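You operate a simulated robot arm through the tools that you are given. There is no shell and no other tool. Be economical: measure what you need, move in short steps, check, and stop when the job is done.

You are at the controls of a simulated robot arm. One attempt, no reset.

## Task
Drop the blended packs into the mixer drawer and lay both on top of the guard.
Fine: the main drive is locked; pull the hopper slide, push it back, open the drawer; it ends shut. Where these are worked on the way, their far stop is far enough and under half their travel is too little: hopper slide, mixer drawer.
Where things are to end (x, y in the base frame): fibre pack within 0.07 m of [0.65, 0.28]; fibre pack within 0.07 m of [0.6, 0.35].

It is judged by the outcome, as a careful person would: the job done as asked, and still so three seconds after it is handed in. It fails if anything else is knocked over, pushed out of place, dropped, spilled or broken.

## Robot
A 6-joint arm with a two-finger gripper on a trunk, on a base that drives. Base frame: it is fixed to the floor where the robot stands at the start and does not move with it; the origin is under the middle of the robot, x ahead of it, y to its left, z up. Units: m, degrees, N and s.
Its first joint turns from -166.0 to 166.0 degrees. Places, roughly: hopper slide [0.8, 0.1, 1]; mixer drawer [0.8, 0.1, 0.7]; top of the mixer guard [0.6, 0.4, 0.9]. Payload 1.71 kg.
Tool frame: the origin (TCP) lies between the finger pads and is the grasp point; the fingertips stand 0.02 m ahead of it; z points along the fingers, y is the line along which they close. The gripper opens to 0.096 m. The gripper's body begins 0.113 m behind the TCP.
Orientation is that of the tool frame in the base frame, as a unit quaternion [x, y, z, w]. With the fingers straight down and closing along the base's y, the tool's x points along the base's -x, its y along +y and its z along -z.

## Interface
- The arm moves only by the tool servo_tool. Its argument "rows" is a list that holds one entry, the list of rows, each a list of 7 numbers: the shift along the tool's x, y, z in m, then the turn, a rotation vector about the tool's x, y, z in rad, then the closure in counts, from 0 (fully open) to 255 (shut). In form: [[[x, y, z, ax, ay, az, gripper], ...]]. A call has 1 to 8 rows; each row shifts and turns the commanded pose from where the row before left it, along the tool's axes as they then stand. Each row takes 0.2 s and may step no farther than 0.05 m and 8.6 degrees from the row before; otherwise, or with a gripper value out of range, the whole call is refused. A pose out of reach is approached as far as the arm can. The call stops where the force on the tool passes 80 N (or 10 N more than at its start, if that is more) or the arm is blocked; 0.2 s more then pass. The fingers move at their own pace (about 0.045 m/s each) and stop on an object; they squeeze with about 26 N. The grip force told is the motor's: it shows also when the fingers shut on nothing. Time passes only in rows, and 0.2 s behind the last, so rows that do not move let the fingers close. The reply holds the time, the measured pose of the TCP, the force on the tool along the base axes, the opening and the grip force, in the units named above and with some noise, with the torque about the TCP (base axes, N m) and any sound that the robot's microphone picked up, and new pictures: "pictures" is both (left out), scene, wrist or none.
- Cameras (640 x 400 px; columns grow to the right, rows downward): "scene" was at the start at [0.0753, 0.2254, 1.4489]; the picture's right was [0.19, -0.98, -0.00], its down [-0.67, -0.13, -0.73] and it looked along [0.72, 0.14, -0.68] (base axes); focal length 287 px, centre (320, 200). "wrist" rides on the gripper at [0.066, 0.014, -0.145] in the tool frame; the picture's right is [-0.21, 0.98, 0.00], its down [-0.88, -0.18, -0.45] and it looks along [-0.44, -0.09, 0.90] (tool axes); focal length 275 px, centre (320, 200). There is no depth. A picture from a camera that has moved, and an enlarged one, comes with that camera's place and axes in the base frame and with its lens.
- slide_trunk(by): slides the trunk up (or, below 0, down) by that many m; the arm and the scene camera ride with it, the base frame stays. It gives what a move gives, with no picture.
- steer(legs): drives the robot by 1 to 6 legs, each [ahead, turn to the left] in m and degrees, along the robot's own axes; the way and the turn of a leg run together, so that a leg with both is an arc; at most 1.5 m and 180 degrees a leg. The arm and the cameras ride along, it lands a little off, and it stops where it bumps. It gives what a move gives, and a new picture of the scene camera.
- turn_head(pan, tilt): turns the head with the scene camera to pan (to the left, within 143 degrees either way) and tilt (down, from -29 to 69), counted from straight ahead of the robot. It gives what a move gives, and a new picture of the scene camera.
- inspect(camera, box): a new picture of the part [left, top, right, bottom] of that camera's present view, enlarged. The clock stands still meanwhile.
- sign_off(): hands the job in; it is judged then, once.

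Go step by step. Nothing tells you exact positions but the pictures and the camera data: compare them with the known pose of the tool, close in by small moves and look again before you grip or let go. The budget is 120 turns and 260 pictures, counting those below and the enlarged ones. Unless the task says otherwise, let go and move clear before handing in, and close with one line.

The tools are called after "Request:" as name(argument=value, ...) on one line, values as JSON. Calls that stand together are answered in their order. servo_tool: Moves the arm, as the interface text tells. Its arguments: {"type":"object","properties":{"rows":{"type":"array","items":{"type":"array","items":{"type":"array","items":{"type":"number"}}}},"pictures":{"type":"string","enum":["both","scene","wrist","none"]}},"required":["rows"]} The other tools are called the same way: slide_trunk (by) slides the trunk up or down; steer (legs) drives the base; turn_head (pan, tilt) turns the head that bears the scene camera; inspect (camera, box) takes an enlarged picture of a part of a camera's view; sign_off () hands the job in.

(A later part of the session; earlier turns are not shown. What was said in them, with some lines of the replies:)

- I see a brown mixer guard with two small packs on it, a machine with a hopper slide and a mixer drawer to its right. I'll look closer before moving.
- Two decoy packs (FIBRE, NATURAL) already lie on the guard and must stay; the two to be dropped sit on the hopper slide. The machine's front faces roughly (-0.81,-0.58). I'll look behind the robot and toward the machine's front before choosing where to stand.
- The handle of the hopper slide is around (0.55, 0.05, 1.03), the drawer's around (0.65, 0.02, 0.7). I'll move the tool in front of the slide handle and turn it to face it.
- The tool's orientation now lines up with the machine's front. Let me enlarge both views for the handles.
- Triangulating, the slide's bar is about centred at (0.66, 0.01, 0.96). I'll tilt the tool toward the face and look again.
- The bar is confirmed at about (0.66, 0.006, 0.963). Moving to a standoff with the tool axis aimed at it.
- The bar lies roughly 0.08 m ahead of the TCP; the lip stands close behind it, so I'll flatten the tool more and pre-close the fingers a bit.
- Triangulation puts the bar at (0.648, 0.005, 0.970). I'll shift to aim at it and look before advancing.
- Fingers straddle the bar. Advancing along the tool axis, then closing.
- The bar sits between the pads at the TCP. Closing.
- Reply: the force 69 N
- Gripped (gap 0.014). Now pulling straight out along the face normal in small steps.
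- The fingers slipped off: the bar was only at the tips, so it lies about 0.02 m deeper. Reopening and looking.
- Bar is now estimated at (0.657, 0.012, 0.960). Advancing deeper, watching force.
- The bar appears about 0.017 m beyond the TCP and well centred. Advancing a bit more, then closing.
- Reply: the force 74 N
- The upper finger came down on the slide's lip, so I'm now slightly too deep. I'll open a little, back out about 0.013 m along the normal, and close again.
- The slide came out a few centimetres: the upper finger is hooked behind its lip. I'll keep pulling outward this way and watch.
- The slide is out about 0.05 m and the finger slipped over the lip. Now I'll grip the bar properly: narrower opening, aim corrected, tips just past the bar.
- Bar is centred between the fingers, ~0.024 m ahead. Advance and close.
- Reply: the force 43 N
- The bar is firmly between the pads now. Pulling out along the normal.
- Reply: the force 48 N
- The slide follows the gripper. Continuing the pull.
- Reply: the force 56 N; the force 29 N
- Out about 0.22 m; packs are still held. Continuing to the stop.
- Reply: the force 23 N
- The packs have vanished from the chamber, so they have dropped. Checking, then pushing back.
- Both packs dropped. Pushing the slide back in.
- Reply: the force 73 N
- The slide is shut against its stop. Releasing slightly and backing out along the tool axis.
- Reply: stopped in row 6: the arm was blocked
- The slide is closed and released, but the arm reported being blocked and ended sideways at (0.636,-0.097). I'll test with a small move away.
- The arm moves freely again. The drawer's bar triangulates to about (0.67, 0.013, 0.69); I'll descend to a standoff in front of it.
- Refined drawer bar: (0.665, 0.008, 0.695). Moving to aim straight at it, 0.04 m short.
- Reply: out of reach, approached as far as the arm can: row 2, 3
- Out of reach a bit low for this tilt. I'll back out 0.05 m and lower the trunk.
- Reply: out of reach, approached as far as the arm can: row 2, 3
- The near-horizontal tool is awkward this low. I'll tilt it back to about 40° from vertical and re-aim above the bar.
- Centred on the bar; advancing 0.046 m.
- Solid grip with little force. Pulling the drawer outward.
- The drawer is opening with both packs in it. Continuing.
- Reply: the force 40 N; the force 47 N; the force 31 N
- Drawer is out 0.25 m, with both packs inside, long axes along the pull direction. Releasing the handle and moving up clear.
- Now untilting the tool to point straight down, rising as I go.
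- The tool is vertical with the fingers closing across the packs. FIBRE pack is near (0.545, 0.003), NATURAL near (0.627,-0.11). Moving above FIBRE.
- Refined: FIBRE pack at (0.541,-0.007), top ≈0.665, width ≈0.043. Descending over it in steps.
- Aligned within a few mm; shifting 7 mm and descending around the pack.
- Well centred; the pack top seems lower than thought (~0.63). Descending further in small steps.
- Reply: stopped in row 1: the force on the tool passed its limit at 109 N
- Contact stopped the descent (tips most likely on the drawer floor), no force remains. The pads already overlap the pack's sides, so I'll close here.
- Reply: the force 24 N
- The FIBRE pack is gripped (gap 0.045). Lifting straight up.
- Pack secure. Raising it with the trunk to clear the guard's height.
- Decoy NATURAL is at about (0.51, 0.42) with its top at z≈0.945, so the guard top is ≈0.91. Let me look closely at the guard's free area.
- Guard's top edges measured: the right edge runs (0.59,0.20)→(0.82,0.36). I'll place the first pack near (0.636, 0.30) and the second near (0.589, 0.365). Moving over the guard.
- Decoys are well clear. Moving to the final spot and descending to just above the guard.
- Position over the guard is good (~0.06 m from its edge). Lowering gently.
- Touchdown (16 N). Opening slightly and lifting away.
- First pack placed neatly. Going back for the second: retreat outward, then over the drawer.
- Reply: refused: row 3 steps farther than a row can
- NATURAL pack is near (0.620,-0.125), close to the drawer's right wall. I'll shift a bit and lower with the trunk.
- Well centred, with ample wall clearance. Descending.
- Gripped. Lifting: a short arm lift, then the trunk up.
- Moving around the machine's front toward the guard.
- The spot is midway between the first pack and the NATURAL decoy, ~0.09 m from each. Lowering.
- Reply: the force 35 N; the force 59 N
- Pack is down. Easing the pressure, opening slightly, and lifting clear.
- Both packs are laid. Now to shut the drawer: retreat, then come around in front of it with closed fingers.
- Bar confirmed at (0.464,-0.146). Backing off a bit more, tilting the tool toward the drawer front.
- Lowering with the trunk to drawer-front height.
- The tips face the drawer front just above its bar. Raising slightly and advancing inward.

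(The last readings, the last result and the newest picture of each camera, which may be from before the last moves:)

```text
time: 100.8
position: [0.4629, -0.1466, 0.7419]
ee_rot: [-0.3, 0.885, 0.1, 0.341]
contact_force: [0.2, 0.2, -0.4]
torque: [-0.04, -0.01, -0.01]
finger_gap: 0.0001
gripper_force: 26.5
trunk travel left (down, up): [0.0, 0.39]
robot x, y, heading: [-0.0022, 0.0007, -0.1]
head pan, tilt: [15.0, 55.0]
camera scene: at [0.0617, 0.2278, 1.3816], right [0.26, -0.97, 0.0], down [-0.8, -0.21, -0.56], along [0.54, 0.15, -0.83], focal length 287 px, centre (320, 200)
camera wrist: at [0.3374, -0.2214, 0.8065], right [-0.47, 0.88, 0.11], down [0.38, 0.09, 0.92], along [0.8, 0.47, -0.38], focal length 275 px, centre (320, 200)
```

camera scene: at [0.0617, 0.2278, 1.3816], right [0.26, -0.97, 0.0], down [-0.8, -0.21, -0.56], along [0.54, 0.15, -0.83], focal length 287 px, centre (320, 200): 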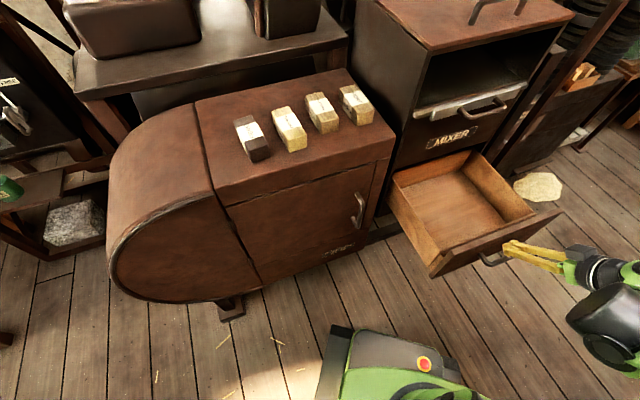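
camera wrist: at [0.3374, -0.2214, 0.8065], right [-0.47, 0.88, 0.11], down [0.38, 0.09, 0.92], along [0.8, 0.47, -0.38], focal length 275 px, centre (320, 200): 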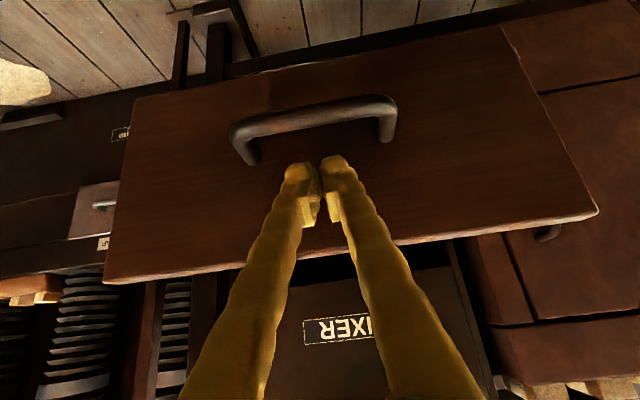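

Request:
servo_tool(rows=[[[-0.0149, -0.0003, 0.0133, 0, 0, 0, 255], [-0.0149, -0.0003, 0.0133, 0, 0, 0, 255], [-0.0149, -0.0003, 0.0133, 0, 0, 0, 255]]], pictures="wrist")

```text
time: 101.6
position: [0.51, -0.1109, 0.7405]
ee_rot: [-0.3, 0.885, 0.101, 0.341]
contact_force: [-0.3, 0.9, -0.5]
torque: [-0.03, 0.0, -0.02]
finger_gap: 0.0
gripper_force: 25.9
trunk travel left (down, up): [0.0, 0.39]
robot x, y, heading: [0.0006, -0.0002, -0.0]
head pan, tilt: [15.0, 55.0]
camera wrist: at [0.3849, -0.1861, 0.8062], right [-0.47, 0.88, 0.11], down [0.38, 0.09, 0.92], along [0.8, 0.47, -0.38], focal length 275 px, centre (320, 200)
```

wrist: 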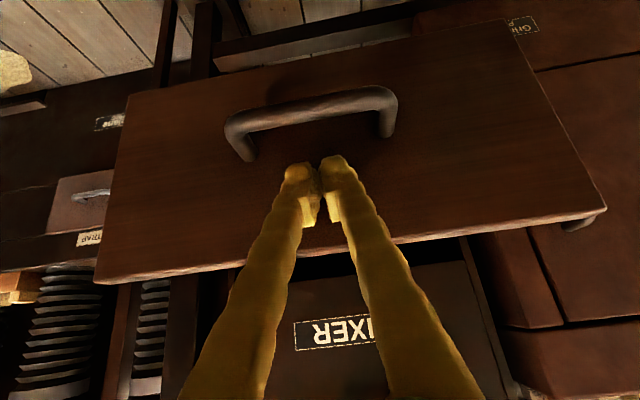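

The drawer is moving in with the push. Continuing.

Request:
servo_tool(rows=[[[-0.0149, -0.0003, 0.0133, 0, 0, 0, 255], [-0.0149, -0.0003, 0.0133, 0, 0, 0, 255], [-0.0149, -0.0003, 0.0133, 0, 0, 0, 255], [-0.0149, -0.0003, 0.0133, 0, 0, 0, 255], [-0.0149, -0.0003, 0.0133, 0, 0, 0, 255]]], pictures="both")

```text
time: 102.8
position: [0.5914, -0.0533, 0.7434]
ee_rot: [-0.3, 0.885, 0.101, 0.341]
contact_force: [-1.0, 0.4, 0.9]
torque: [0.02, -0.02, 0.02]
finger_gap: 0.0
gripper_force: 26.4
trunk travel left (down, up): [0.0, 0.39]
robot x, y, heading: [0.0003, 0.0003, 0.0]
head pan, tilt: [15.0, 55.0]
camera scene: at [0.0618, 0.2277, 1.3816], right [0.26, -0.97, 0.0], down [-0.8, -0.21, -0.56], along [0.54, 0.15, -0.83], focal length 287 px, centre (320, 200)
camera wrist: at [0.4656, -0.1273, 0.8069], right [-0.47, 0.88, 0.11], down [0.38, 0.09, 0.92], along [0.8, 0.47, -0.38], focal length 275 px, centre (320, 200)
```

scene: 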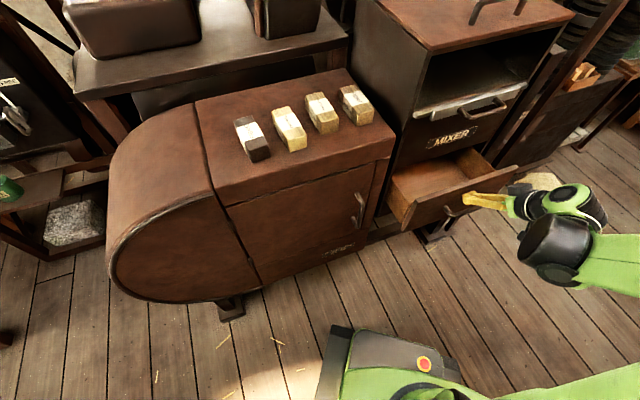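
wrist: 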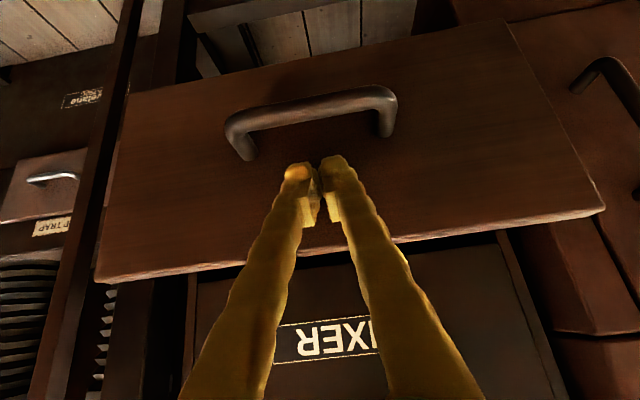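

Request:
servo_tool(rows=[[[-0.0149, -0.0003, 0.0133, 0, 0, 0, 255], [-0.0149, -0.0003, 0.0133, 0, 0, 0, 255], [-0.0149, -0.0003, 0.0133, 0, 0, 0, 255], [-0.0149, -0.0003, 0.0133, 0, 0, 0, 255]]], pictures="wrist")

Request:
servo_tool(rows=[[[-0.0075, -0.0001, 0.0067, 0, 0, 0, 255], [-0.0075, -0.0001, 0.0067, 0, 0, 0, 255], [-0.0075, -0.0001, 0.0067, 0, 0, 0, 255], [-0.0075, -0.0001, 0.0067, 0, 0, 0, 255], [-0.0075, -0.0001, 0.0067, 0, 0, 0, 255]]], pictures="both")

```text
time: 103.8
position: [0.6572, -0.0049, 0.7414]
ee_rot: [-0.299, 0.885, 0.1, 0.341]
contact_force: [-0.4, -1.1, 0.1]
torque: [0.01, 0.02, 0.01]
finger_gap: 0.0
gripper_force: 29.1
trunk travel left (down, up): [0.0, 0.39]
robot x, y, heading: [-0.0017, 0.001, -0.0]
head pan, tilt: [15.0, 55.0]
camera wrist: at [0.5304, -0.08, 0.8068], right [-0.47, 0.88, 0.11], down [0.38, 0.09, 0.92], along [0.8, 0.47, -0.38], focal length 275 px, centre (320, 200)
```

wrist: 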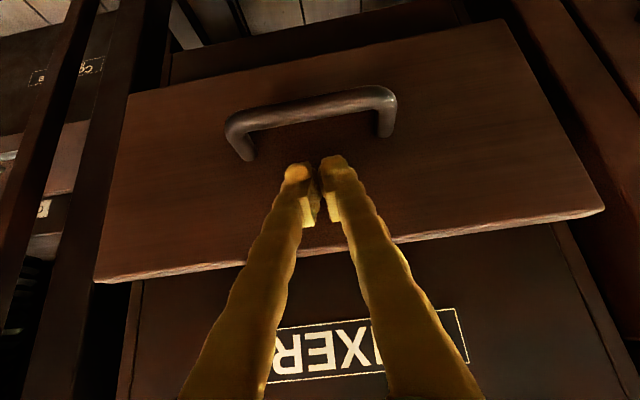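

```text
time: 104.9
position: [0.6751, 0.0139, 0.7473]
ee_rot: [-0.299, 0.885, 0.097, 0.344]
contact_force: [-0.5, -0.7, 0.3]
torque: [0.08, 0.0, 0.05]
finger_gap: 0.0
gripper_force: 30.2
trunk travel left (down, up): [0.0, 0.39]
robot x, y, heading: [-0.0027, 0.0038, -0.5]
head pan, tilt: [15.0, 55.0]
stopped in row 5: the force on the tool passed its limit at 94 N (the readings are from after the stop); the commanded pose is now the measured one
camera scene: at [0.0626, 0.2266, 1.3818], right [0.26, -0.97, 0.0], down [-0.8, -0.21, -0.56], along [0.54, 0.15, -0.83], focal length 287 px, centre (320, 200)
camera wrist: at [0.5484, -0.0601, 0.813], right [-0.46, 0.88, 0.1], down [0.38, 0.09, 0.92], along [0.8, 0.46, -0.37], focal length 275 px, centre (320, 200)
```

scene: 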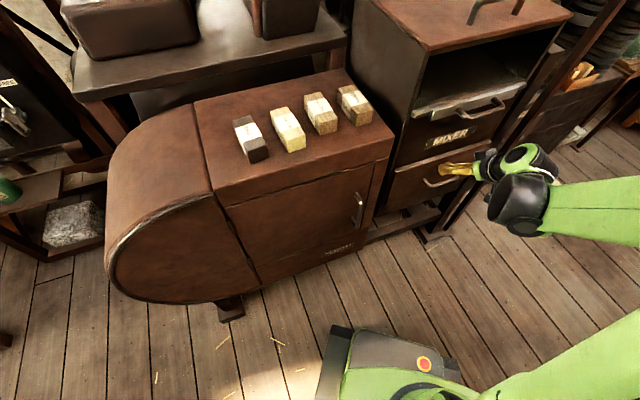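
wrist: 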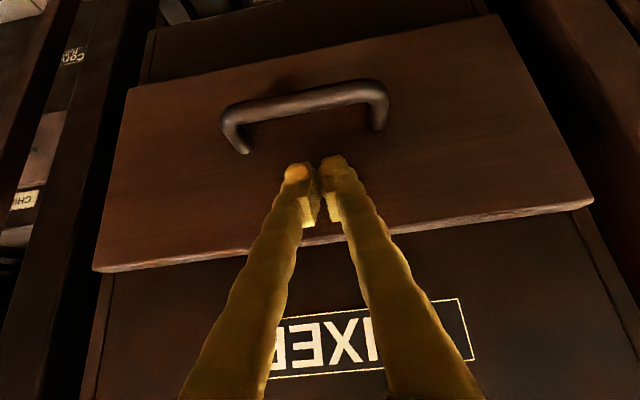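

The drawer hit its closed stop. Backing away and checking everything.

Request:
servo_tool(rows=[[[0.0149, 0, -0.0133, 0, 0, 0, 255], [0.03, 0, -0.027, 0, 0, 0, 255], [0.03, 0, -0.027, 0, 0, 0, 255], [0.03, 0, -0.027, 0, 0, 0, 255], [0.03, 0, -0.027, 0, 0, 0, 255]]], pictures="both")

Request:
inspect(camera="scene", box=[220, 40, 560, 250])

```text
time: 106.1
position: [0.5298, -0.0933, 0.7498]
ee_rot: [-0.3, 0.885, 0.096, 0.343]
contact_force: [0.9, 0.4, 0.1]
torque: [-0.01, -0.01, 0.0]
finger_gap: 0.0
gripper_force: 29.4
trunk travel left (down, up): [0.0, 0.39]
robot x, y, heading: [-0.0014, 0.0, -0.2]
head pan, tilt: [15.0, 55.0]
camera scene: at [0.0629, 0.2278, 1.3815], right [0.26, -0.97, 0.0], down [-0.8, -0.21, -0.56], along [0.54, 0.15, -0.83], focal length 287 px, centre (320, 200)
camera wrist: at [0.4032, -0.1672, 0.8132], right [-0.46, 0.88, 0.1], down [0.38, 0.09, 0.92], along [0.8, 0.47, -0.38], focal length 275 px, centre (320, 200)
```

scene: 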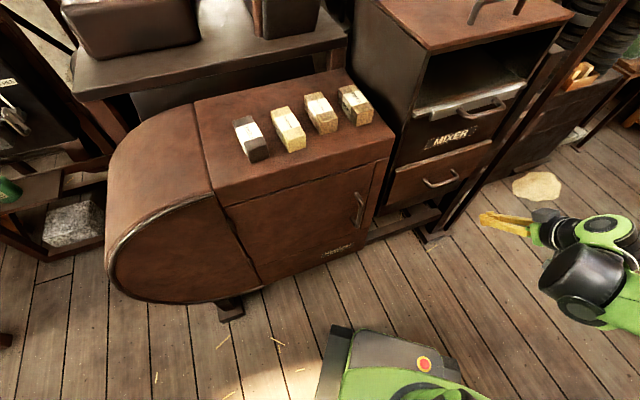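
wrist: 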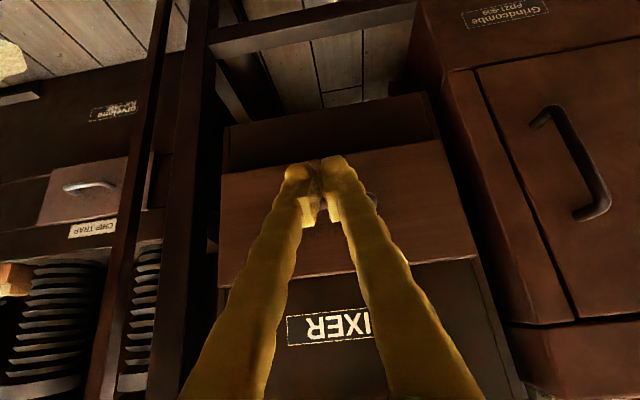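

```text
1.88 times, centred on (390, 145) of scene
camera zoom: at [0.0629, 0.2278, 1.3815], right [0.26, -0.97, 0.0], down [-0.8, -0.21, -0.56], along [0.54, 0.15, -0.83], focal length 541 px, centre (188, 304)
```

zoom: 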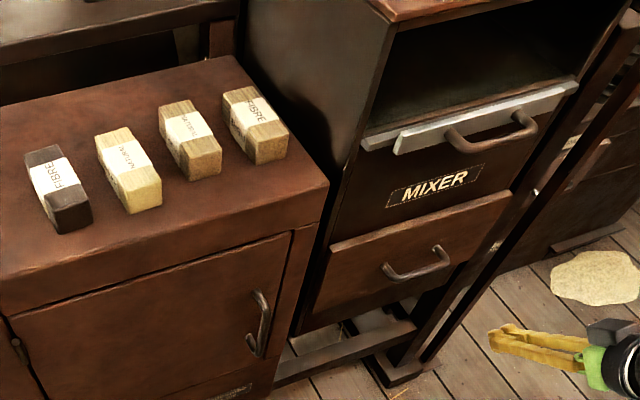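

Drawer and hopper slide are shut, both packs lie on the guard at their spots, the decoys are untouched, and the arm is clear. Handing in.

Request:
sign_off()

```text
The job is handed in.
```

I dropped both blended packs into the mixer drawer with the hopper slide. They now lie on the guard at about (0.637, 0.298) and (0.590, 0.368), both within 0.07 m of their marks; the slide and drawer are shut, and I handed the job in.
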